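You operate a simulated robot arm through the tools that you are given. There is no shell and no other tool. Be economical: measure what you need, move in short steps, check, and stop when the job is done.

The job below is to be done with a simulated robot arm. You get a single attempt, and the scene is never put back.

JOB
Strip the motor: plug out, teal pipe and its ring off, green cap in, red knob open.
Fine: plug out first, into the white holder; pipe and ring on the blue plate; cap in the side pipe; knob last.

Only the result counts: the job must be done as asked and must still hold three seconds after the hand-in. Knocking over, shifting, dropping, spilling or breaking anything else fails it. A push-on lid holds only when it is set on centred and level and pressed home; a screw cap is set on level and turned clockwise until tight.

ROBOT AND FRAMES
A 6-joint arm with a two-finger parallel gripper, fixed in place. Base frame: the origin is at the foot of the arm, x ahead of it, y to its left, z up; the work surface is at about z = 0.008. Readings come in m, degrees, newtons and seconds.
With the tool pointing down near the work surface it reaches from about 0.18 to 0.46 m from the base axis. Its first joint turns from -70.0 to 70.0 degrees. Payload 1.9 kg.
The TCP is the grasp point between the finger pads, 0.023 m short of the fingertips. In the tool frame z runs along the fingers and y along their closing line. The gripper opens to 0.094 m. The fingers are 0.038 m wide and 0.01 m thick; the gripper's body (0.054 by 0.096 m) begins 0.039 m behind the TCP.
Orientation is that of the tool frame in the base frame, as [roll, pitch, yaw] about the fixed x, y, z axes, in that order (R = Rz(yaw) Ry(pitch) Rx(roll)). With the fingers straight down and closing along the base's y, the tool's x points along the base's -x, its y along +y and its z along -z.

CONTROLS
- The arm moves only by the tool step_arm. Its argument "deltas" is a list of rows, each a list of 7 numbers: the shift along the tool's x, y, z in units of 20 mm (1.0 is 20 mm), then the turn, a rotation vector about the tool's x, y, z in units of 4 degrees (1.0 is 4 degrees), then the closure, from 0 (fully open) to 1 (shut). In form: [[tx, ty, tz, rx, ry, rz, gripper], ...]. A call has 1 to 20 rows; each row shifts and turns the commanded pose from where the row before left it, along the tool's axes as they then stand. A call with a number of a shift or a turn outside -1 to 1 is refused whole. A row lasts 0.2 s, in which the tool goes at most 0.05 m and 8.6 degrees; a call with a longer step from one row to the next is refused whole, and so is a gripper value outside its range. A pose out of reach is approached as far as the arm can. The call stops where the force on the tool passes 40 N (or 10 N more than at its start, if that is more) or the arm is blocked; 0.2 s more then pass. The fingers move at their own pace (about 0.108 m/s each) and stop on an object; they squeeze with about 42 N. The grip force told is the motor's: it shows also when the fingers shut on nothing. Time passes only in rows, and 0.2 s behind the last, so rows that do not move let the fingers close. It gives the time, the measured TCP pose, the force on the tool (base axes), the opening and the grip force at its end, in the units of the frame above (readings bear some noise).
- Cameras (640 x 400 px; columns grow to the right, rows downward): "scene" is fixed at [0.0547, 0.3058, 0.4471]; the picture's right is [-0.81, -0.59, 0.00], its down [-0.22, 0.29, -0.93] and it looks along [0.55, -0.75, -0.36] (base axes); focal length 214 px, centre (320, 200). "wrist" rides on the gripper at [0.086, 0.016, -0.074] in the tool frame; the picture's right is [-0.18, 0.98, 0.00], its down [-0.58, -0.11, -0.81] and it looks along [-0.79, -0.15, 0.59] (tool axes); focal length 243 px, centre (320, 200). There is no depth. A picture from a camera that has moved, and an enlarged one, comes with that camera's place and axes in the base frame and with its lens.
- snapshot(camera): a new picture of that camera. It takes no simulated time.
- inspect(camera, box): a new picture of the part [left, top, right, bottom] of that camera's present view, enlarged. It takes no simulated time.
- close_job(): hands the job in; it is judged then, once.

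Work in short steps. Places have to be worked out from the pictures, the camera data and where the tool is seen: move nearer, look again, correct. Check each grasp and each placing, and mend what went wrong. You have 120 turns and 68 pictures in all, those below and enlarged ones among them. Open the gripper and draw the arm clear of the work before you hand the job in, unless the task says otherwise; then end with one line.

The tools are called after "Emit:" as a command line: name --pt "numbers of a row" for each row, then --argument value for the rest, lists and objects as JSON in quotes. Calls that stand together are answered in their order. step_arm: Moves the arm, as the interface text tells. Its arguments: {"type":"object","properties":{"deltas":{"type":"array","items":{"type":"array","items":{"type":"number"}}}},"required":["deltas"]} The other tools are called the same way: snapshot (camera) takes a picture; inspect (camera, box) takes an enlarged picture of a part of a camera's view; close_job () hands the job in.

At the start:

```text
time: 0.0
eef_pos: [0.2727, 0.0473, 0.385]
tool_rot: [179.9, 0.1, 179.9]
contact_force: [-0.4, -0.3, 0.4]
grip_width: 0.0939
grasp_force: 0.1
```

scene: 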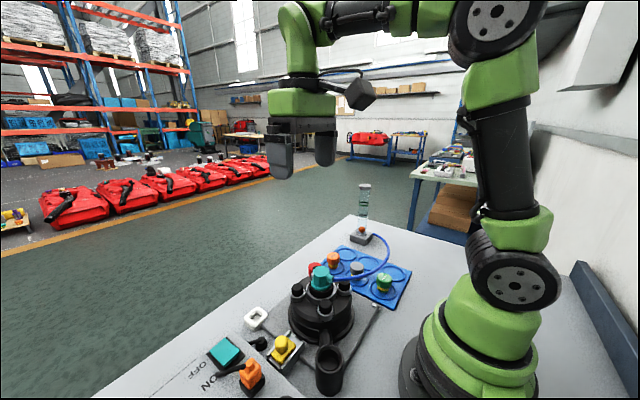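
wrist: 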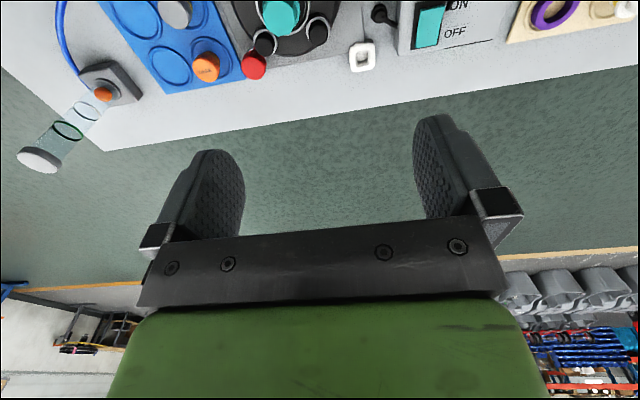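

I begin with an enlarged look at the work area from the scene camera, and the wrist view's upper part.

Emit:
inspect --camera "scene" --box '[190, 230, 430, 400]'

Emit:
inspect --camera "wrist" --box '[0, 0, 640, 180]'

```text
2.35 times, centred on (310, 315) of scene
camera zoom: at [0.0547, 0.3058, 0.4471], right [-0.81, -0.59, 0.0], down [-0.22, 0.29, -0.93], along [0.55, -0.75, -0.36], focal length 505 px, centre (344, -71)
```

zoom: 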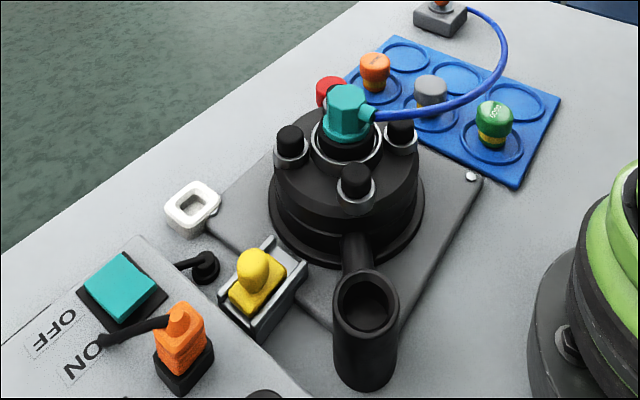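

```text
1.00 times, centred on (320, 90) of wrist
camera zoom: at [0.1855, 0.0635, 0.4599], right [0.18, 0.98, 0.0], down [0.58, -0.11, 0.81], along [0.79, -0.15, -0.59], focal length 243 px, centre (320, 310)
```

zoom: 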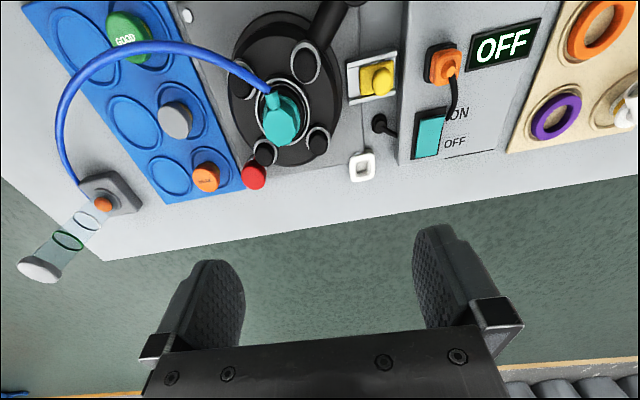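

The enlarged view extends past the frame, so I zoom on the parts for detail.

Emit:
inspect --camera "wrist" --box '[340, 0, 500, 60]'

Emit:
inspect --camera "wrist" --box '[160, 0, 360, 60]'

Emit:
inspect --camera "scene" --box '[190, 310, 330, 398]'

```text
4.00 times, centred on (420, 30) of wrist
camera zoom: at [0.1855, 0.0635, 0.4599], right [0.18, 0.98, 0.0], down [0.58, -0.11, 0.81], along [0.79, -0.15, -0.59], focal length 970 px, centre (-80, 880)
```

zoom: 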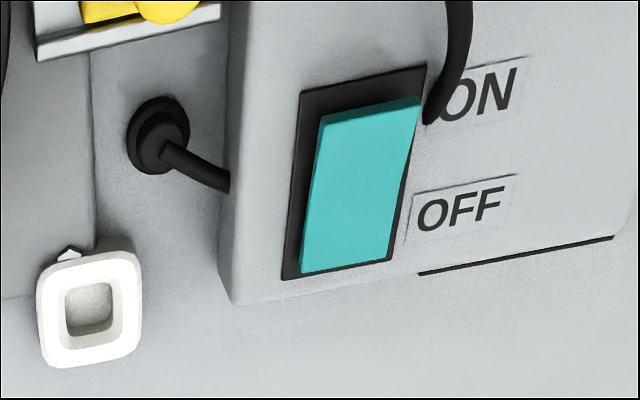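

```text
3.20 times, centred on (260, 30) of wrist
camera zoom: at [0.1855, 0.0635, 0.4599], right [0.18, 0.98, 0.0], down [0.58, -0.11, 0.81], along [0.79, -0.15, -0.59], focal length 776 px, centre (512, 744)
```

zoom: 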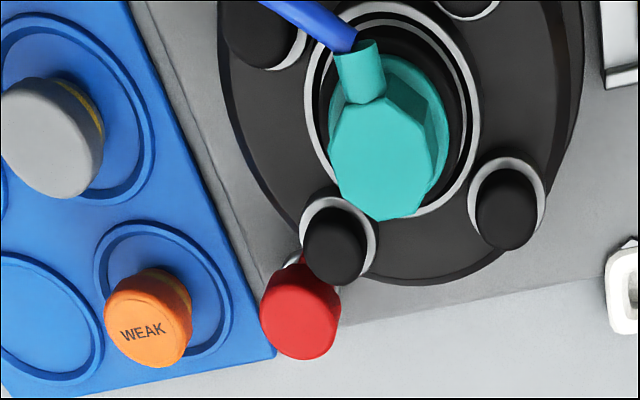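

```text
4.55 times, centred on (260, 354) of scene
camera zoom: at [0.0547, 0.3058, 0.4471], right [-0.81, -0.59, 0.0], down [-0.22, 0.29, -0.93], along [0.55, -0.75, -0.36], focal length 975 px, centre (593, -500)
```

zoom: 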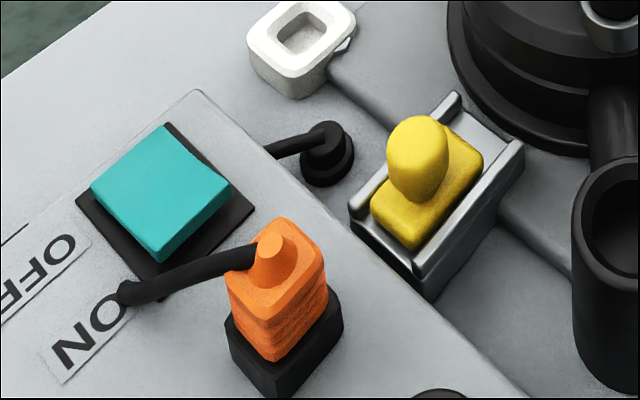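

The orange plug (with black cord) sits in the black socket on the switch box. The display reads OFF, and the white holder has a square recess. I tilt the tool 40° so the wrist camera looks down on everything.

Emit:
step_arm --pt "0.3 0 0 0 1 0 0" --pt "0.3 0 0 0 1 0 0" --pt "0.3 0 0 0 1 0 0" --pt "0.3 0 0 0 1 0 0" --pt "0.3 0 0 0 1 0 0" --pt "0 0 0 0 1 0 0" --pt "0 0 0 0 1 0 0" --pt "0 0 0 0 1 0 0" --pt "0 0 0 0 1 0 0" --pt "0 0 0 0 1 0 0"

Emit:
snapshot --camera "wrist"

```text
time: 2.2
eef_pos: [0.2228, 0.0471, 0.3562]
tool_rot: [180.0, -40.0, 180.0]
contact_force: [0.2, 0.6, -0.8]
grip_width: 0.0943
grasp_force: 0.0
out of reach, approached as far as the arm can: row 7, 8, 9, 10
```

```text
60 pictures are left
camera wrist: at [0.2052, 0.063, 0.4684], right [0.14, 0.98, -0.12], down [0.96, -0.11, 0.24], along [0.23, -0.15, -0.96], focal length 243 px, centre (320, 200)
```

wrist: 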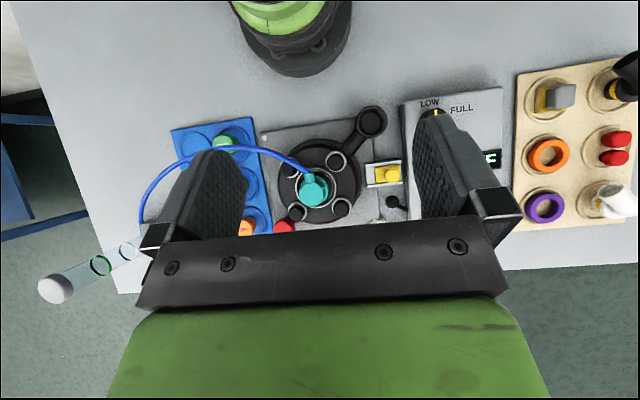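

Teal fitting is at about (0.27, 0.00), and the plug top is at about (0.273, 0.193, 0.08). I level the tool again, then move toward the plug.

Emit:
step_arm --pt "0 0.5 0 0 -1 0 0" --pt "0 0.5 0 0 -1 0 0" --pt "0 0.5 0 0 -1 0 0" --pt "0 0.5 0 0 -1 0 0" --pt "0 0.5 0 0 -1 0 0" --pt "0 0.5 0 0 -1 0 0" --pt "0 0.5 0 0 -1 0 0" --pt "0 0.5 0 0 -1 0 0" --pt "0 0.5 0 0 -1 0 0" --pt "0 0.5 0 0 -1 0 0"

```text
time: 4.4
eef_pos: [0.2244, 0.1479, 0.3554]
tool_rot: [179.9, 0.1, -179.9]
contact_force: [-0.5, 0.4, -0.6]
grip_width: 0.094
grasp_force: 0.1
```

Level again. Now I move above the plug to about (0.27, 0.193, 0.20) and look.

Emit:
step_arm --pt "-0.6 0.6 1 0 0 0 0" --pt "-0.6 0.6 1 0 0 0 0" --pt "-0.6 0.6 1 0 0 0 0" --pt "-0.45 0.45 1 0 0 0 0" --pt "0 0 1 0 0 0 0" --pt "0 0 1 0 0 0 0" --pt "0 0 1 0 0 0 0"

Emit:
snapshot --camera "wrist"

Emit:
snapshot --camera "scene"

```text
time: 6.0
eef_pos: [0.2687, 0.1924, 0.2151]
tool_rot: [179.9, 0.0, -179.9]
contact_force: [0.0, -0.3, 0.6]
grip_width: 0.0942
grasp_force: 0.1
```

```text
59 pictures are left
camera wrist: at [0.1821, 0.2084, 0.2903], right [0.18, 0.98, 0.0], down [0.58, -0.11, 0.81], along [0.79, -0.15, -0.59], focal length 243 px, centre (320, 200)
```

wrist: 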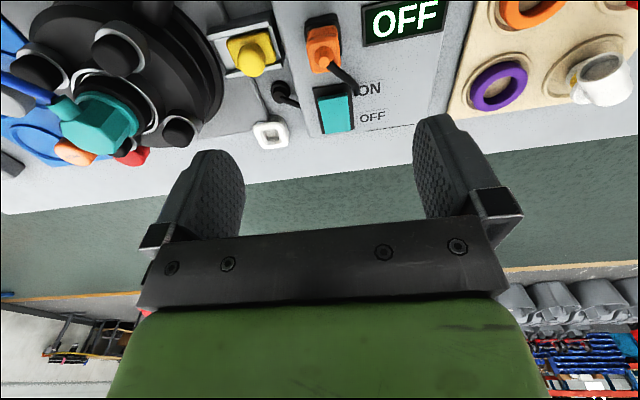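

```text
58 pictures are left
```

scene: 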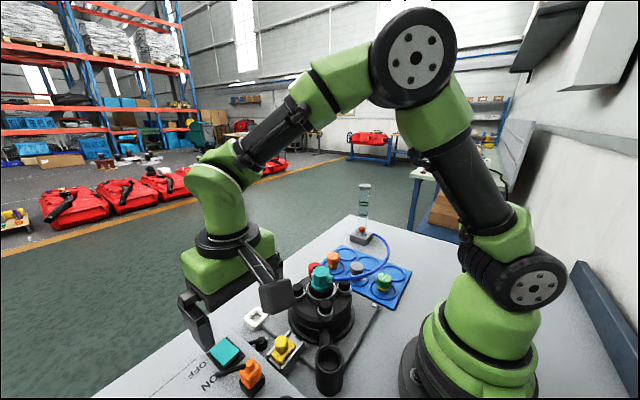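

The plug appears at top centre of the wrist view. I enlarge it and the white holder.

Emit:
inspect --camera "wrist" --box '[220, 0, 400, 112]'

Emit:
inspect --camera "wrist" --box '[280, 0, 380, 60]'

```text
3.56 times, centred on (310, 56) of wrist
camera zoom: at [0.1821, 0.2084, 0.2903], right [0.18, 0.98, 0.0], down [0.58, -0.11, 0.81], along [0.79, -0.15, -0.59], focal length 863 px, centre (356, 712)
```

zoom: 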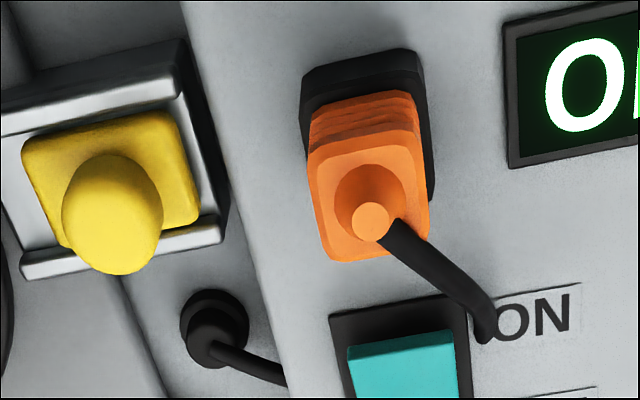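

```text
6.40 times, centred on (330, 30) of wrist
camera zoom: at [0.1821, 0.2084, 0.2903], right [0.18, 0.98, 0.0], down [0.58, -0.11, 0.81], along [0.79, -0.15, -0.59], focal length 1553 px, centre (256, 1288)
```

zoom: 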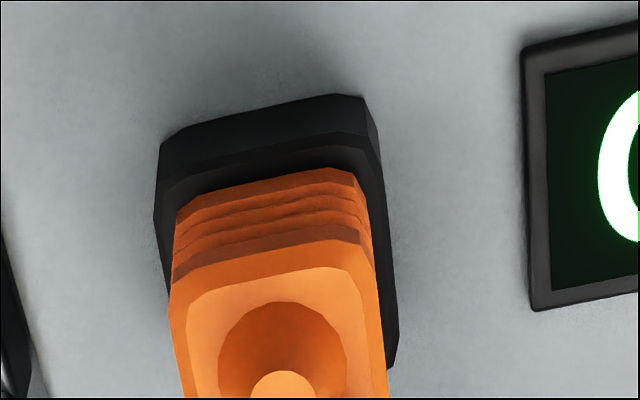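

Plug body is about 24 mm square, aligned with base axes, centred near (0.272, 0.194). The cord leaves toward +x+y, so I close along y with the fingers biased slightly to −x. I descend to z = 0.125 and look again.

Emit:
step_arm --pt "0 0.1 1 0 0 0 0.4" --pt "0.1 0 1 0 0 0 0.4" --pt "0.05 0 1 0 0 0 0.4" --pt "0 0 1 0 0 0 0.4" --pt "0 0 0.5 0 0 0 0.4"

Emit:
inspect --camera "wrist" --box '[220, 0, 420, 125]'

Emit:
inspect --camera "scene" --box '[170, 300, 330, 400]'

```text
time: 7.2
eef_pos: [0.265, 0.1935, 0.1243]
tool_rot: [179.9, 0.1, 179.9]
contact_force: [-0.3, 0.2, -0.2]
grip_width: 0.0562
grasp_force: 0.1
```

```text
3.20 times, centred on (320, 62) of wrist
camera zoom: at [0.1794, 0.2104, 0.1997], right [0.18, 0.98, 0.0], down [0.58, -0.11, 0.81], along [0.79, -0.15, -0.59], focal length 776 px, centre (320, 640)
```

zoom: 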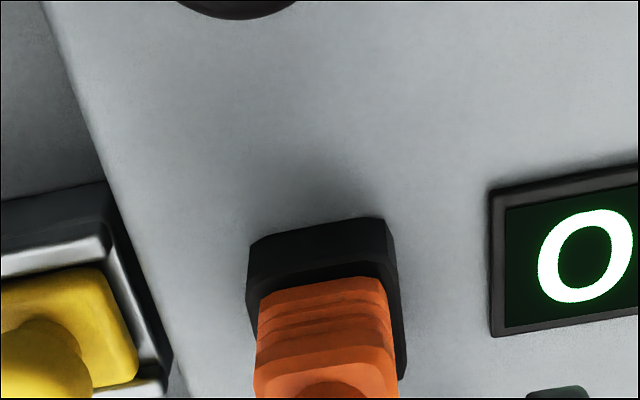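

```text
4.00 times, centred on (250, 350) of scene
camera zoom: at [0.0547, 0.3058, 0.4471], right [-0.81, -0.59, 0.0], down [-0.22, 0.29, -0.93], along [0.55, -0.75, -0.36], focal length 858 px, centre (600, -400)
```

zoom: 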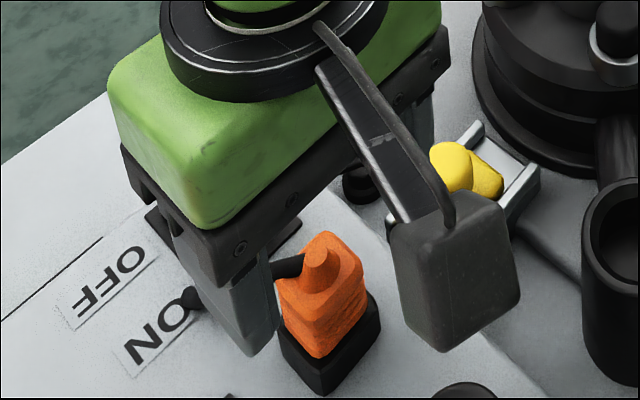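

Orange body spans z≈0.050–0.077 above the socket. I descend to TCP z≈0.077 (tips at 0.054) and close.

Emit:
step_arm --pt "0 0 0.8 0 0 0 0.4" --pt "0 0 0.8 0 0 0 0.4" --pt "0 0 0.76 0 0 0 0.4" --pt "0 0 0 0 0 0 0.9" --pt "0 0 0 0 0 0 0.9" --pt "0 0 0 0 0 0 0.9"

Emit:
inspect --camera "scene" --box '[170, 300, 330, 400]'

```text
time: 8.6
eef_pos: [0.2677, 0.1938, 0.0776]
tool_rot: [179.9, 0.0, -179.9]
contact_force: [1.1, 5.4, -6.2]
grip_width: 0.0238
grasp_force: 41.3
```

```text
4.00 times, centred on (250, 350) of scene
camera zoom: at [0.0547, 0.3059, 0.4471], right [-0.81, -0.59, 0.0], down [-0.22, 0.29, -0.93], along [0.55, -0.75, -0.36], focal length 858 px, centre (600, -400)
```

zoom: 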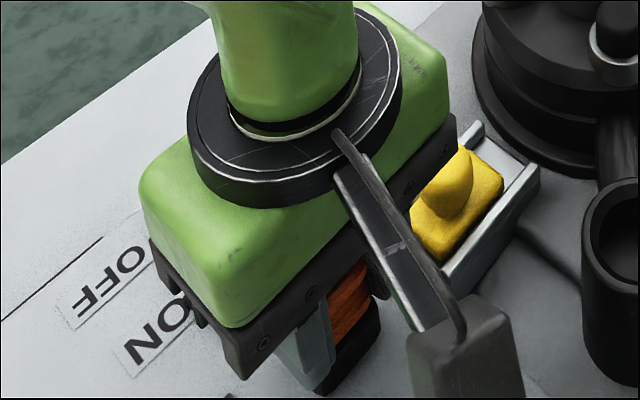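

Plug gripped at 23.8 mm. I pull straight up slowly.

Emit:
step_arm --pt "0 0 -0.15 0 0 0 0.9" --pt "0 0 -0.25 0 0 0 0.9" --pt "0 0 -0.3 0 0 0 0.9" --pt "0 0 -0.5 0 0 0 0.9" --pt "0 0 -0.5 0 0 0 0.9" --pt "0 0 -0.5 0 0 0 0.9"

Emit:
inspect --camera "scene" --box '[170, 300, 330, 400]'

```text
time: 10.0
eef_pos: [0.2656, 0.1936, 0.1221]
tool_rot: [180.0, -0.1, 180.0]
contact_force: [0.4, 0.1, -0.8]
grip_width: 0.0242
grasp_force: 42.0
```

```text
4.00 times, centred on (250, 350) of scene
camera zoom: at [0.0547, 0.3058, 0.4471], right [-0.81, -0.59, 0.0], down [-0.22, 0.29, -0.93], along [0.55, -0.75, -0.36], focal length 858 px, centre (600, -400)
```

zoom: 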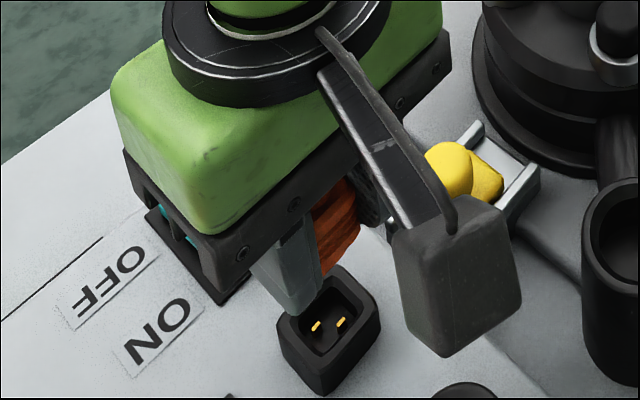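

Plug is out of its socket. I raise it and carry it toward the white holder (roughly (0.378, 0.102)), stopping short to look.

Emit:
step_arm --pt "0 0 -1 0 0 0 0.9" --pt "-0.5 -0.5 -0.9 0 0 0 0.9" --pt "-0.8 -0.8 0 0 0 0 0.9" --pt "-0.9 -0.9 0 0 0 0 0.9" --pt "-0.9 -0.9 0 0 0 0 0.9" --pt "-0.9 -0.9 0 0 0 0 0.9" --pt "0 -0.4 0 0 0 0 0.9"

Emit:
snapshot --camera "wrist"

Emit:
inspect --camera "scene" --box '[170, 300, 330, 400]'

```text
time: 11.6
eef_pos: [0.3465, 0.104, 0.1605]
tool_rot: [179.9, 0.0, 179.9]
contact_force: [-0.4, 0.6, -0.4]
grip_width: 0.024
grasp_force: 41.9
```

```text
51 pictures are left
camera wrist: at [0.26, 0.1216, 0.2356], right [0.18, 0.98, 0.0], down [0.58, -0.11, 0.81], along [0.79, -0.15, -0.59], focal length 243 px, centre (320, 200)
```

wrist: 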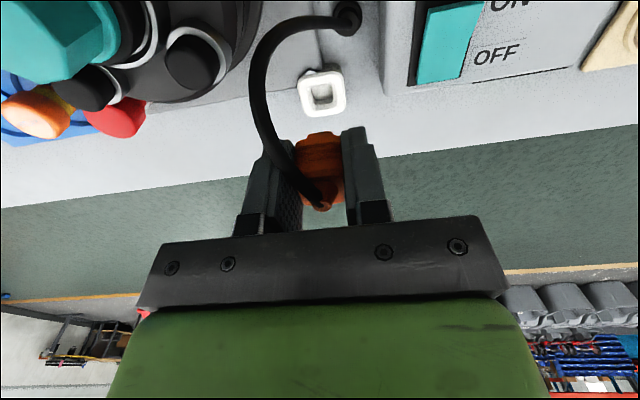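

```text
4.00 times, centred on (250, 350) of scene
camera zoom: at [0.0547, 0.3058, 0.4471], right [-0.81, -0.59, 0.0], down [-0.22, 0.29, -0.93], along [0.55, -0.75, -0.36], focal length 858 px, centre (600, -400)
```

zoom: 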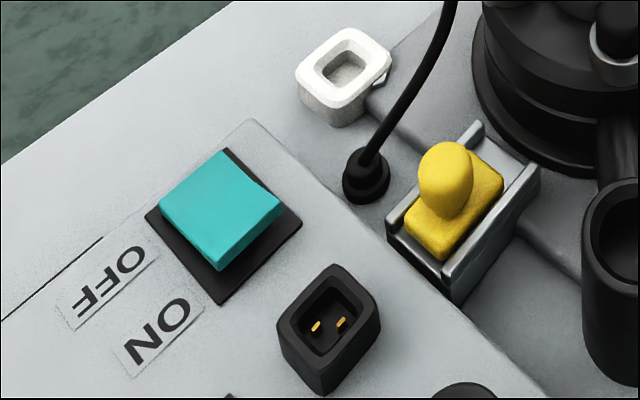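

The cord trails to the black gland; the holder is clear ahead. I enlarge the holder and plug.

Emit:
inspect --camera "wrist" --box '[240, 50, 420, 162]'

Emit:
inspect --camera "scene" --box '[225, 290, 289, 330]'

```text
3.56 times, centred on (330, 106) of wrist
camera zoom: at [0.26, 0.1216, 0.2356], right [0.18, 0.98, 0.0], down [0.58, -0.11, 0.81], along [0.79, -0.15, -0.59], focal length 863 px, centre (284, 534)
```

zoom: 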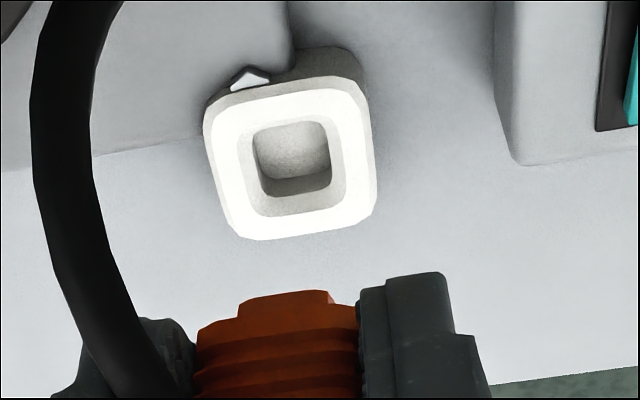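

```text
10.00 times, centred on (257, 310) of scene
camera zoom: at [0.0547, 0.3058, 0.4471], right [-0.81, -0.59, 0.0], down [-0.22, 0.29, -0.93], along [0.55, -0.75, -0.36], focal length 2145 px, centre (950, -900)
```

zoom: 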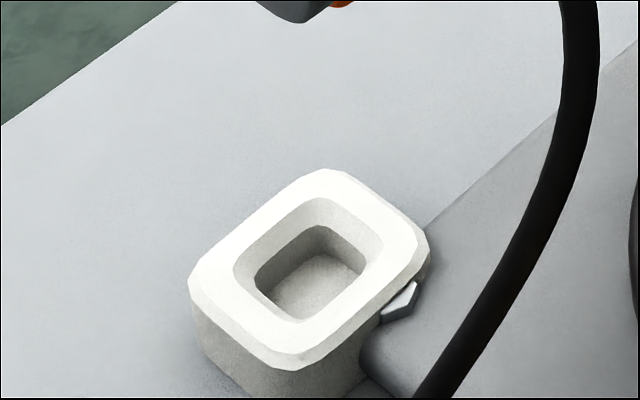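

The plug has a narrower nose (~14 mm) matching the holder recess. I move it over the holder at about (0.381, 0.100), nose ~20 mm above, and compare.

Emit:
step_arm --pt "-0.5 -0.1 0.9 0 0 0 0.9" --pt "-0.5 -0.1 0.9 0 0 0 0.9" --pt "-0.42 0 0.9 0 0 0 0.9" --pt "0 0 0.9 0 0 0 0.9" --pt "0 0 0.15 0 0 0 0.9"

Emit:
inspect --camera "wrist" --box '[240, 70, 400, 170]'

Emit:
inspect --camera "scene" --box '[209, 285, 289, 335]'

```text
time: 12.8
eef_pos: [0.3751, 0.1011, 0.0845]
tool_rot: [179.9, 0.0, 180.0]
contact_force: [0.2, -0.5, -0.2]
grip_width: 0.0239
grasp_force: 42.4
```

```text
4.00 times, centred on (320, 120) of wrist
camera zoom: at [0.2887, 0.1178, 0.1593], right [0.18, 0.98, 0.0], down [0.58, -0.11, 0.81], along [0.79, -0.15, -0.59], focal length 970 px, centre (320, 520)
```

zoom: 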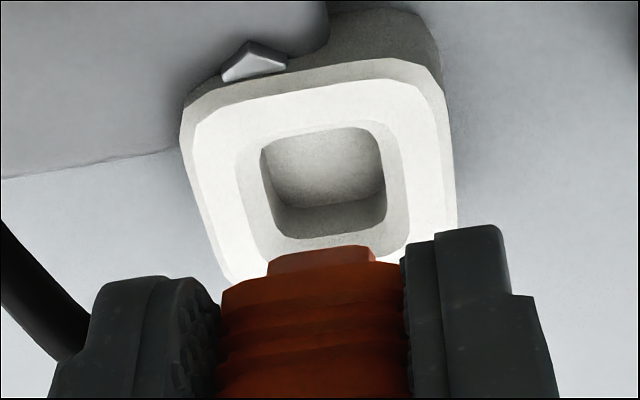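

```text
8.00 times, centred on (249, 310) of scene
camera zoom: at [0.0547, 0.3058, 0.4471], right [-0.81, -0.59, 0.0], down [-0.22, 0.29, -0.93], along [0.55, -0.75, -0.36], focal length 1716 px, centre (888, -680)
```

zoom: 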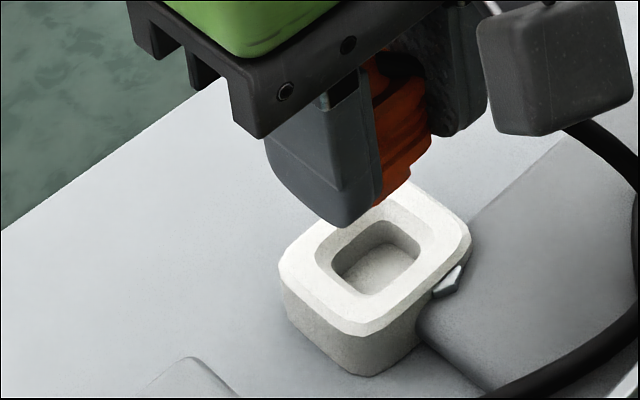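

Lateral (y) alignment looks good; the hole centre needs about +3 mm in x. I shift and lower 20 mm, then check.

Emit:
step_arm --pt "-0.15 0 0.3 0 0 0 0.9" --pt "0 0 0.4 0 0 0 0.9" --pt "0 0 0.3 0 0 0 0.9"

Emit:
inspect --camera "wrist" --box '[240, 70, 400, 170]'

Emit:
inspect --camera "scene" --box '[225, 290, 289, 330]'

```text
time: 13.6
eef_pos: [0.379, 0.1008, 0.0666]
tool_rot: [179.9, 0.0, -179.9]
contact_force: [-0.7, -0.4, 0.1]
grip_width: 0.0243
grasp_force: 41.8
```

```text
4.00 times, centred on (320, 120) of wrist
camera zoom: at [0.2916, 0.1184, 0.1402], right [0.18, 0.98, 0.0], down [0.58, -0.11, 0.81], along [0.79, -0.15, -0.59], focal length 970 px, centre (320, 520)
```

zoom: 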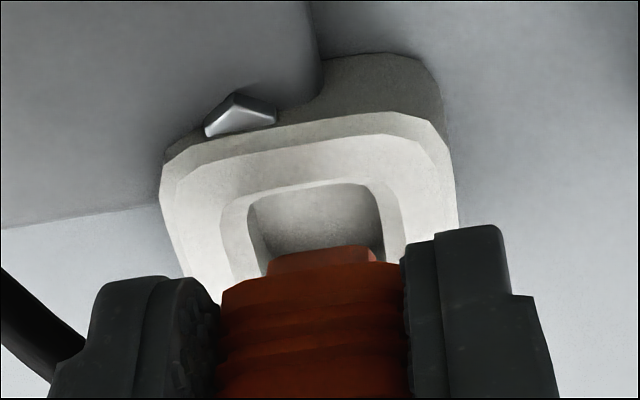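

```text
10.00 times, centred on (257, 310) of scene
camera zoom: at [0.0547, 0.3058, 0.4471], right [-0.81, -0.59, 0.0], down [-0.22, 0.29, -0.93], along [0.55, -0.75, -0.36], focal length 2145 px, centre (950, -900)
```

zoom: 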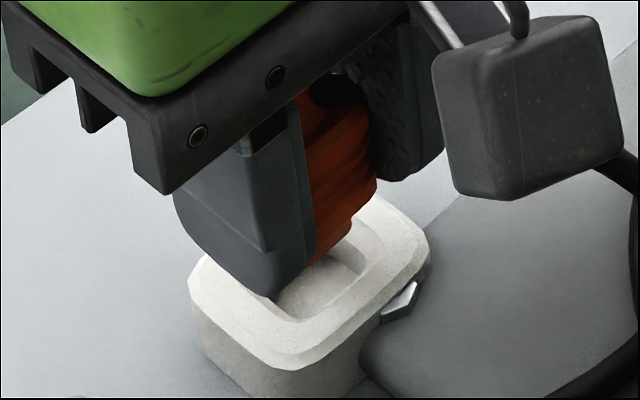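

Hole sits slightly (~1 mm) to −y. I correct and lower gently, watching the force.

Emit:
step_arm --pt "0 -0.04 0.15 0 0 0 0.9" --pt "0 0 0.15 0 0 0 0.9" --pt "0 0 0.15 0 0 0 0.9"

Emit:
inspect --camera "wrist" --box '[240, 70, 400, 170]'

```text
time: 14.4
eef_pos: [0.3776, 0.1011, 0.0553]
tool_rot: [180.0, 0.0, -180.0]
contact_force: [0.1, -0.9, -0.4]
grip_width: 0.0239
grasp_force: 41.8
```

```text
4.00 times, centred on (320, 120) of wrist
camera zoom: at [0.2909, 0.1176, 0.1309], right [0.18, 0.98, 0.0], down [0.58, -0.11, 0.81], along [0.79, -0.15, -0.59], focal length 970 px, centre (320, 520)
```

zoom: 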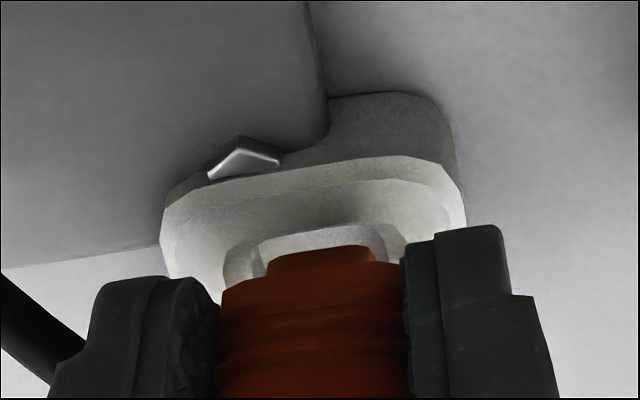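

Aligned with the hole, no contact yet. I continue down in small steps.

Emit:
step_arm --pt "0 0 0.12 0 0 0 0.9" --pt "0 0 0.12 0 0 0 0.9" --pt "0 0 0.12 0 0 0 0.9"

Emit:
inspect --camera "wrist" --box '[240, 70, 400, 170]'

```text
time: 15.2
eef_pos: [0.3778, 0.1, 0.0513]
tool_rot: [179.9, 0.4, -180.0]
contact_force: [5.3, 0.2, 6.5]
grip_width: 0.0242
grasp_force: 42.1
```

```text
4.00 times, centred on (320, 120) of wrist
camera zoom: at [0.2916, 0.1172, 0.1245], right [0.18, 0.98, 0.0], down [0.58, -0.11, 0.81], along [0.8, -0.15, -0.59], focal length 970 px, centre (320, 520)
```

zoom: 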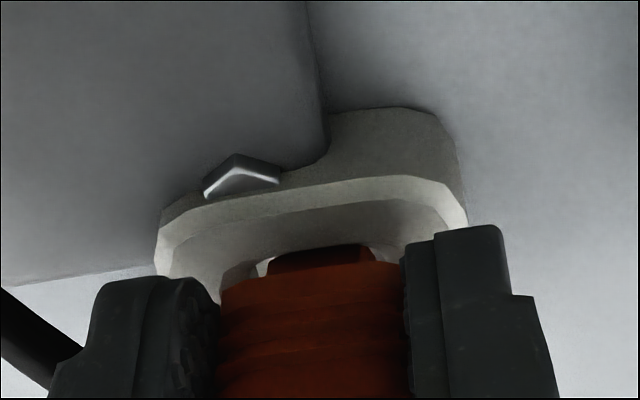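

Light contact with a push toward +x: the nose touches the −x side of the recess. I lift 2 mm, shift +2 mm in x, and lower again.

Emit:
step_arm --pt "0 0 -0.15 0 0 0 0.9" --pt "-0.1 0 0 0 0 0 0.9" --pt "0 0 0.12 0 0 0 0.9" --pt "0 0 0.12 0 0 0 0.9"

```text
time: 16.2
eef_pos: [0.3804, 0.0997, 0.0474]
tool_rot: [179.9, 0.3, -180.0]
contact_force: [4.5, 0.0, 3.9]
grip_width: 0.0241
grasp_force: 41.6
```

It sinks deeper, still pushed to +x. Another 1.5 mm +x and lower.

Emit:
step_arm --pt "-0.08 0 0 0 0 0 0.9" --pt "0 0 0.1 0 0 0 0.9" --pt "0 0 0.1 0 0 0 0.9"

Emit:
inspect --camera "wrist" --box '[240, 70, 400, 170]'

Emit:
inspect --camera "scene" --box '[225, 290, 289, 330]'

```text
time: 17.0
eef_pos: [0.3813, 0.1014, 0.0431]
tool_rot: [179.9, 0.2, 179.9]
contact_force: [8.7, -1.6, 2.3]
grip_width: 0.0239
grasp_force: 42.0
```

```text
4.00 times, centred on (320, 120) of wrist
camera zoom: at [0.295, 0.1169, 0.1187], right [0.18, 0.98, 0.0], down [0.58, -0.11, 0.81], along [0.79, -0.15, -0.59], focal length 970 px, centre (320, 520)
```

zoom: 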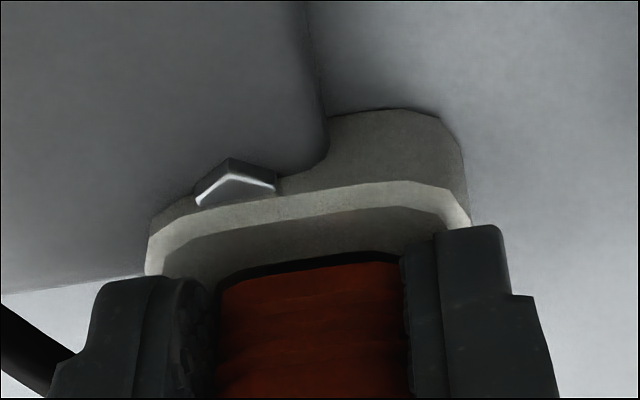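

```text
10.00 times, centred on (257, 310) of scene
camera zoom: at [0.0547, 0.3058, 0.4471], right [-0.81, -0.59, 0.0], down [-0.22, 0.29, -0.93], along [0.55, -0.75, -0.36], focal length 2145 px, centre (950, -900)
```

zoom: 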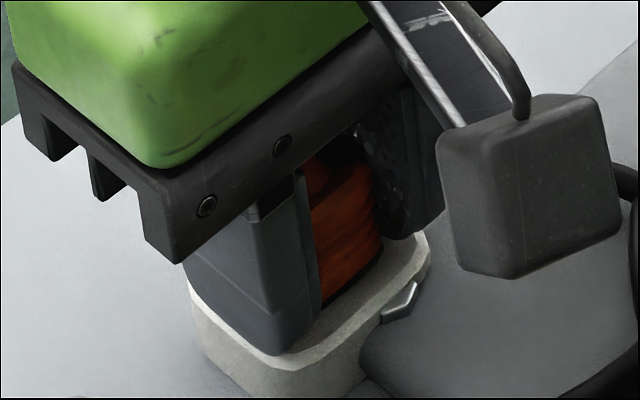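

Nose is in. I ease toward +x to cut side force and press slightly further to see whether it is home.

Emit:
step_arm --pt "-0.06 0 0.04 0 0 0 0.9" --pt "0 0 0.08 0 0 0 0.9" --pt "0 0 0.08 0 0 0 0.9"

Emit:
inspect --camera "scene" --box '[225, 290, 289, 330]'

```text
time: 17.9
eef_pos: [0.3823, 0.1005, 0.0407]
tool_rot: [179.9, 0.0, 179.8]
contact_force: [-5.2, -4.9, 9.9]
grip_width: 0.024
grasp_force: 41.8
stopped in row 3: the force on the tool passed its limit (the readings are from after the stop); the commanded pose is now the measured one
```

```text
10.00 times, centred on (257, 310) of scene
camera zoom: at [0.0547, 0.3058, 0.4471], right [-0.81, -0.59, 0.0], down [-0.22, 0.29, -0.93], along [0.55, -0.75, -0.36], focal length 2145 px, centre (950, -900)
```

zoom: 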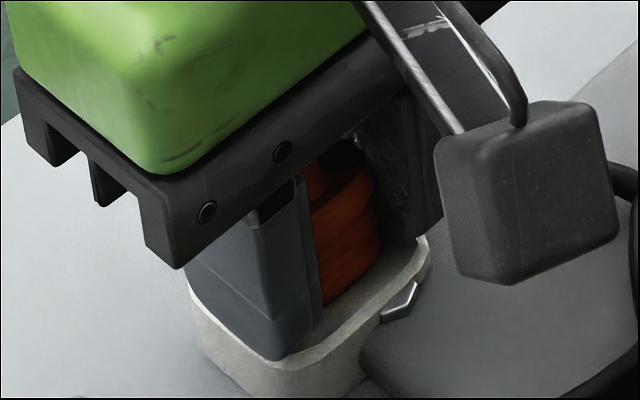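

It bottomed out (force limit). I release with a small opening, then rise.

Emit:
step_arm --pt "0 0 0 0 0 0 0.68" --pt "0 0 0 0 0 0 0.64" --pt "0 0 -0.3 0 0 0 0.64" --pt "0 0 -0.7 0 0 0 0.6" --pt "0 0 -1 0 0 0 0.6" --pt "0 0 -1 0 0 0 0.6" --pt "0 0 -1 0 0 0 0.6"

Emit:
inspect --camera "scene" --box '[209, 280, 305, 340]'

Emit:
snapshot --camera "wrist"

```text
time: 19.5
eef_pos: [0.3817, 0.0998, 0.1225]
tool_rot: [179.9, 0.0, 179.9]
contact_force: [-0.4, -0.1, 0.8]
grip_width: 0.0378
grasp_force: 0.0
```

```text
6.67 times, centred on (257, 310) of scene
camera zoom: at [0.0547, 0.3058, 0.4471], right [-0.81, -0.59, 0.0], down [-0.22, 0.29, -0.93], along [0.55, -0.75, -0.36], focal length 1430 px, centre (740, -533)
```

zoom: 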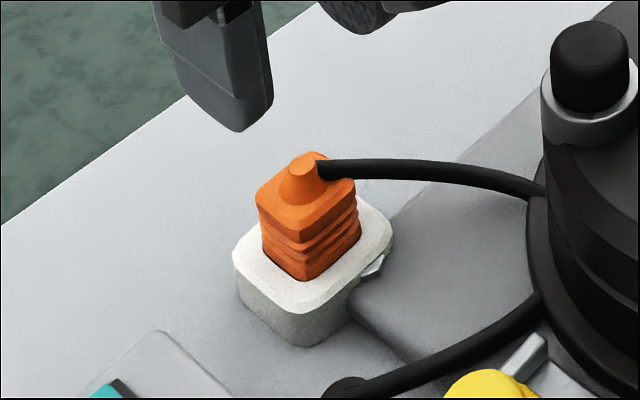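

```text
37 pictures are left
camera wrist: at [0.2956, 0.1172, 0.1972], right [0.19, 0.98, 0.0], down [0.58, -0.11, 0.81], along [0.79, -0.15, -0.59], focal length 243 px, centre (320, 200)
```

wrist: 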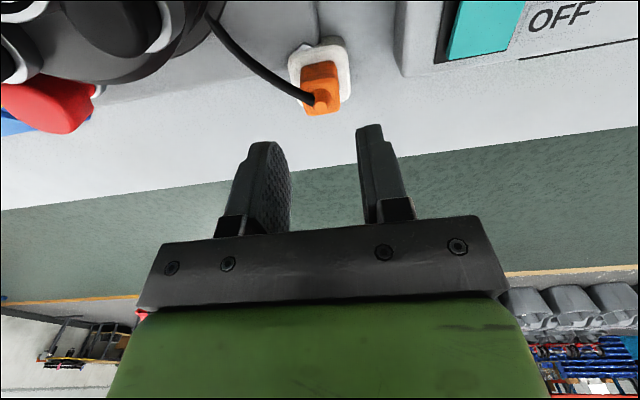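

Plug sits level in the holder. Next, the teal fitting: I move above the motor at about (0.265, 0.005, 0.21) and look.

Emit:
step_arm --pt "0 0 -1 0 0 0 0.3" --pt "0 0 -1 0 0 0 0.3" --pt "0 0 -1 0 0 0 0.2" --pt "1 -0.8 -1 0 0 0 0.2" --pt "1 -0.8 -0.4 0 0 0 0.2" --pt "1 -0.8 0 0 0 0 0.2" --pt "1 -0.8 0 0 0 0 0.2" --pt "1 -0.8 0 0 0 0 0.2" --pt "0.8 -0.8 0 0 0 0 0.2"

Emit:
inspect --camera "wrist" --box '[160, 0, 480, 100]'

```text
time: 21.5
eef_pos: [0.2659, 0.005, 0.2101]
tool_rot: [179.9, 0.0, 179.9]
contact_force: [-0.7, 0.0, -0.2]
grip_width: 0.0752
grasp_force: 0.0
```

```text
2.00 times, centred on (320, 50) of wrist
camera zoom: at [0.1791, 0.022, 0.2847], right [0.19, 0.98, 0.0], down [0.58, -0.11, 0.81], along [0.79, -0.15, -0.59], focal length 485 px, centre (320, 500)
```

zoom: 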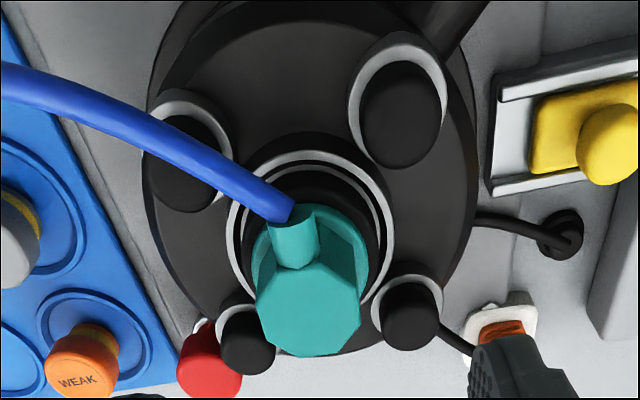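

Teal centre is at about (0.268, 0.001), top about z 0.135, and the four dark knobs leave room for fingers closing along y. I lower to z≈0.165 and look at its side.

Emit:
step_arm --pt "-0.1 -0.2 0.75 0 0 0 0.25" --pt "0 0 0.75 0 0 0 0.25" --pt "0 0 0.75 0 0 0 0.25"

Emit:
inspect --camera "wrist" --box '[200, 50, 440, 150]'

Emit:
inspect --camera "scene" --box '[272, 240, 368, 300]'

```text
time: 22.3
eef_pos: [0.2681, 0.0018, 0.1631]
tool_rot: [180.0, 0.1, -180.0]
contact_force: [0.3, -0.9, -0.3]
grip_width: 0.0706
grasp_force: 0.2
```

```text
2.67 times, centred on (320, 100) of wrist
camera zoom: at [0.1816, 0.018, 0.2381], right [0.19, 0.98, 0.0], down [0.58, -0.11, 0.81], along [0.79, -0.15, -0.59], focal length 647 px, centre (320, 467)
```

zoom: 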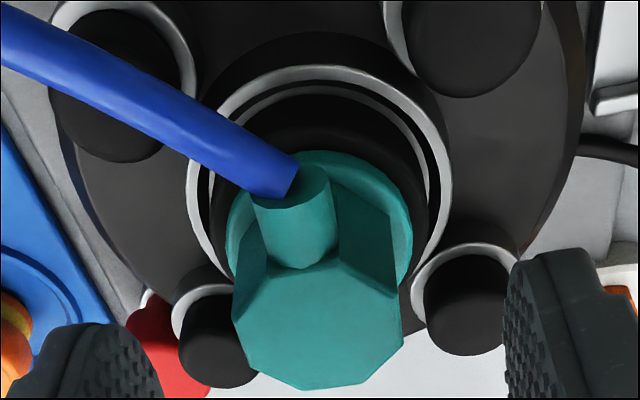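

```text
6.67 times, centred on (320, 270) of scene
camera zoom: at [0.0547, 0.3058, 0.4471], right [-0.81, -0.59, 0.0], down [-0.22, 0.29, -0.93], along [0.55, -0.75, -0.36], focal length 1430 px, centre (320, -267)
```

zoom: 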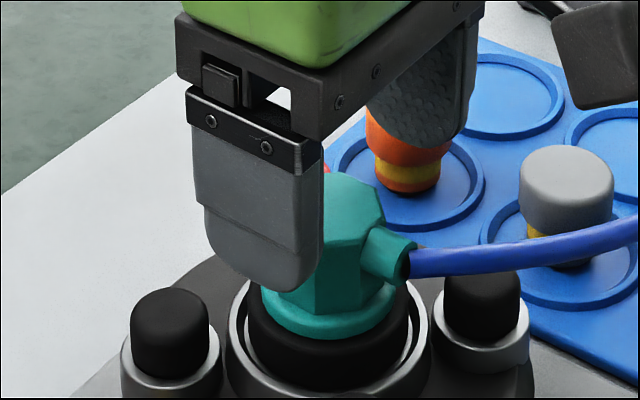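

Octagon spans z≈0.108–0.135 with flats facing ±y. I descend to TCP z≈0.132 and close on the flats.

Emit:
step_arm --pt "0 -0.05 0.75 0 0 0 0.3" --pt "0 0 0.8 0 0 0 0.3" --pt "0 0 0 0 0 0 0.95" --pt "0 0 0 0 0 0 0.95" --pt "0 0 0 0 0 0 0.95"

Emit:
inspect --camera "scene" --box '[272, 240, 368, 300]'

```text
time: 23.5
eef_pos: [0.2676, -0.0001, 0.1321]
tool_rot: [180.0, 0.1, 179.8]
contact_force: [1.4, -11.0, -3.8]
grip_width: 0.0342
grasp_force: 42.4
```

```text
6.67 times, centred on (320, 270) of scene
camera zoom: at [0.0547, 0.3058, 0.4471], right [-0.81, -0.59, 0.0], down [-0.22, 0.29, -0.93], along [0.55, -0.75, -0.36], focal length 1430 px, centre (320, -267)
```

zoom: 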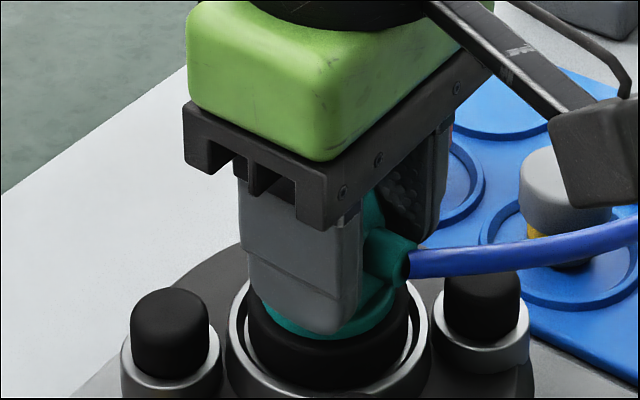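

Gripped at 34 mm (flats). I ease 1.5 mm to −y to relieve the side load and pull up gently.

Emit:
step_arm --pt "0 -0.07 0 0 0 0 0.95" --pt "0 0 -0.1 0 0 0 0.95" --pt "0 0 -0.15 0 0 0 0.95" --pt "0 0 -0.2 0 0 0 0.95" --pt "0 0 -0.3 0 0 0 0.95"

```text
time: 24.1
eef_pos: [0.2682, -0.0005, 0.1336]
tool_rot: [179.9, -0.1, -180.0]
contact_force: [2.3, 5.1, -1.7]
grip_width: 0.0343
grasp_force: 42.1
stopped in row 3: the force on the tool passed its limit (the readings are from after the stop); the commanded pose is now the measured one
```

It resists a straight pull beyond 40 N, so it is likely threaded or bayonet-locked. I try a small counter-clockwise twist and read.

Emit:
step_arm --pt "0 0 0.05 0 0 -0.5 0.95" --pt "0 0 0 0 0 -0.5 0.95" --pt "0 0 0 0 0 -0.5 0.95" --pt "0 0 0 0 0 -0.5 0.95" --pt "0 0 0 0 0 -0.5 0.95" --pt "0 0 0 0 0 -0.5 0.95"

Emit:
inspect --camera "scene" --box '[272, 240, 368, 300]'

```text
time: 25.5
eef_pos: [0.2687, -0.0008, 0.1335]
tool_rot: [179.9, 0.0, -167.9]
contact_force: [5.0, -19.1, 19.2]
grip_width: 0.0344
grasp_force: 42.6
```

```text
6.67 times, centred on (320, 270) of scene
camera zoom: at [0.0547, 0.3058, 0.4471], right [-0.81, -0.59, 0.0], down [-0.22, 0.29, -0.93], along [0.55, -0.75, -0.36], focal length 1430 px, centre (320, -267)
```

zoom: 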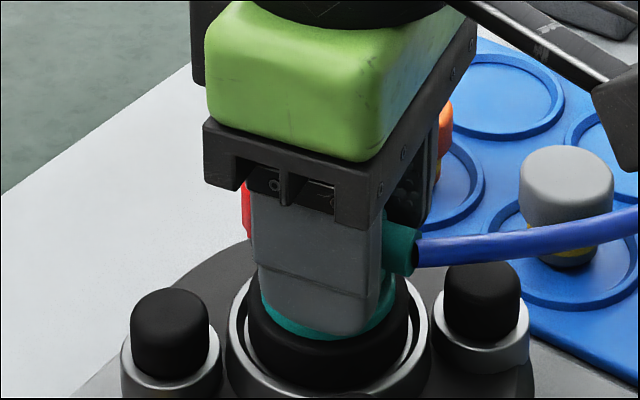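

The fitting turned along 12°. I turn further in small steps, with slight lift, and watch the forces.

Emit:
step_arm --pt "0 -0.06 -0.08 0 0 -0.6 0.95" --pt "0 0 0 0 0 -0.6 0.95" --pt "0 0 0 0 0 -0.6 0.95" --pt "0 0 0 0 0 -0.6 0.95" --pt "0 0 0 0 0 -0.6 0.95"

```text
time: 26.6
eef_pos: [0.2666, -0.0019, 0.1333]
tool_rot: [179.9, -0.3, -157.9]
contact_force: [4.7, -12.7, -6.1]
grip_width: 0.0349
grasp_force: 41.9
stopped in row 5: the force on the tool passed its limit (the readings are from after the stop); the commanded pose is now the measured one
```

Stopped at about 22°, perhaps the bayonet's end. I try lifting gently now.

Emit:
step_arm --pt "0 0 -0.1 0 0 0 0.95" --pt "0 0 -0.15 0 0 0 0.95" --pt "0 0 -0.2 0 0 0 0.95" --pt "0 0 -0.3 0 0 0 0.95"

```text
time: 27.1
eef_pos: [0.2664, -0.0034, 0.1347]
tool_rot: [179.9, -0.3, -157.8]
contact_force: [1.9, -6.8, -3.4]
grip_width: 0.0345
grasp_force: 42.0
stopped in row 2: the force on the tool passed its limit (the readings are from after the stop); the commanded pose is now the measured one
```

Still held. I look at the situation from both cameras before continuing.

Emit:
inspect --camera "wrist" --box '[200, 60, 440, 180]'

Emit:
inspect --camera "scene" --box '[288, 250, 368, 300]'

```text
2.67 times, centred on (320, 120) of wrist
camera zoom: at [0.1806, -0.0206, 0.2108], right [-0.2, 0.98, 0.0], down [0.59, 0.12, 0.8], along [0.79, 0.16, -0.6], focal length 647 px, centre (320, 413)
```

zoom: 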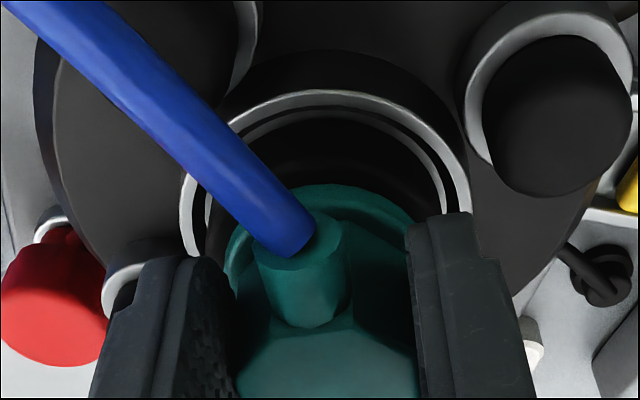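

```text
8.00 times, centred on (328, 275) of scene
camera zoom: at [0.0547, 0.3059, 0.4471], right [-0.81, -0.59, 0.0], down [-0.22, 0.29, -0.93], along [0.55, -0.75, -0.36], focal length 1716 px, centre (256, -400)
```

zoom: 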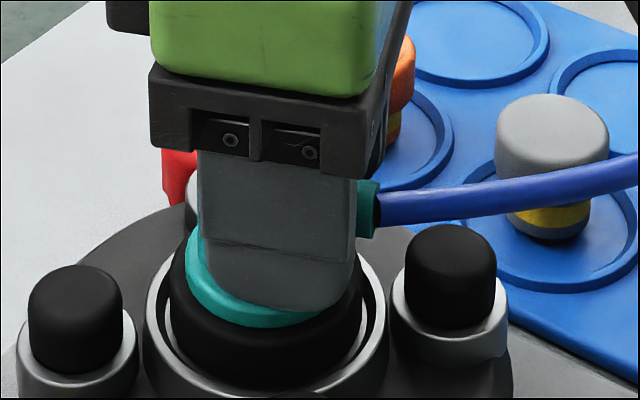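

The fitting follows the gripper. I relieve the side load and keep turning counter-clockwise to see whether the stop is real.

Emit:
step_arm --pt "0.02 -0.06 0.06 0 0 0 0.95" --pt "0 0 0 0 0 -0.4 0.95" --pt "0 0 0 0 0 -0.4 0.95" --pt "0 0 0 0 0 -0.4 0.95" --pt "0 0 0 0 0 -0.4 0.95" --pt "0 0 0 0 0 -0.4 0.95"

```text
time: 28.5
eef_pos: [0.267, -0.0038, 0.1343]
tool_rot: [179.7, -0.3, -149.8]
contact_force: [-0.6, -2.7, 15.6]
grip_width: 0.0343
grasp_force: 42.3
```

It keeps turning (30° so far) with little side load. I continue with a tiny lift.

Emit:
step_arm --pt "0 0 -0.04 0 0 -0.5 0.95" --pt "0 0 0 0 0 -0.5 0.95" --pt "0 0 0 0 0 -0.5 0.95" --pt "0 0 0 0 0 -0.5 0.95" --pt "0 0 0 0 0 -0.5 0.95" --pt "0 0 0 0 0 -0.5 0.95"

```text
time: 29.9
eef_pos: [0.2675, -0.0034, 0.1349]
tool_rot: [179.8, -0.2, -137.8]
contact_force: [14.4, -14.8, 0.7]
grip_width: 0.0342
grasp_force: 41.6
```

42° turned. Lift test again.

Emit:
step_arm --pt "0 0 -0.1 0 0 0 0.95" --pt "0 0 -0.1 0 0 0 0.95" --pt "0 0 -0.1 0 0 0 0.95" --pt "0 0 -0.1 0 0 0 0.95"

```text
time: 30.9
eef_pos: [0.2654, -0.0047, 0.1428]
tool_rot: [179.6, -0.3, -137.8]
contact_force: [-0.1, 0.4, -1.2]
grip_width: 0.0344
grasp_force: 42.5
```

It came free: z 0.143 with almost no force. I lift further and look for what is beneath.

Emit:
step_arm --pt "0 0 -0.4 0 0 0 0.95" --pt "0 0 -0.7 0 0 0 0.95" --pt "0 0 -0.8 0 0 0 0.95" --pt "0 0 -0.8 0 0 0 0.95"

Emit:
inspect --camera "scene" --box '[256, 220, 416, 320]'

```text
time: 31.9
eef_pos: [0.2685, -0.0048, 0.198]
tool_rot: [179.7, -0.3, -137.8]
contact_force: [-0.2, -0.5, -0.6]
grip_width: 0.0344
grasp_force: 42.3
```

```text
4.00 times, centred on (336, 270) of scene
camera zoom: at [0.0547, 0.3058, 0.4471], right [-0.81, -0.59, 0.0], down [-0.22, 0.29, -0.93], along [0.55, -0.75, -0.36], focal length 858 px, centre (256, -80)
```

zoom: 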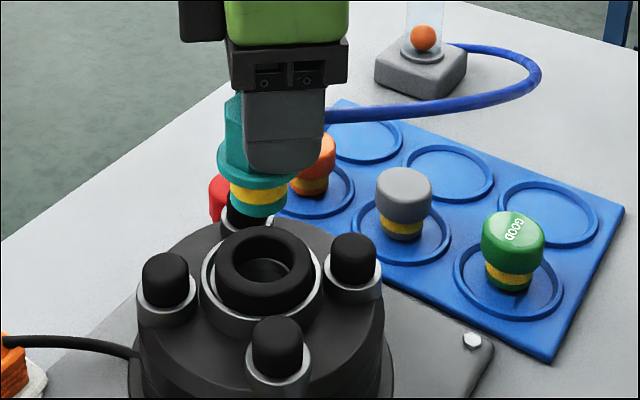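

The pipe (teal nose with yellow band) is out; a thick dark ring remains on the motor boss. Free recesses on the blue plate are at about (0.34,−0.238), (0.262,−0.242) and (0.181,−0.241). I carry the pipe halfway toward the last one and check the hose.

Emit:
step_arm --pt "0.925 -0.485 0 0 0 0 0.95" --pt "0.925 -0.485 0 0 0 0 0.95" --pt "0.925 -0.485 0 0 0 0 0.95" --pt "0.925 -0.485 0 0 0 0 0.95" --pt "0.925 -0.485 0 0 0 0 0.95" --pt "0.925 -0.485 0 0 0 0 0.95"

Emit:
snapshot --camera "scene"

```text
time: 33.3
eef_pos: [0.225, -0.1237, 0.1977]
tool_rot: [179.8, -0.3, -137.9]
contact_force: [-0.2, -0.2, -1.3]
grip_width: 0.0342
grasp_force: 42.2
```

```text
28 pictures are left
```

scene: 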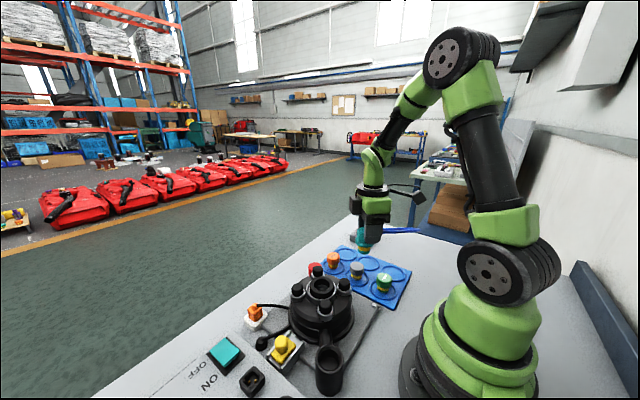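

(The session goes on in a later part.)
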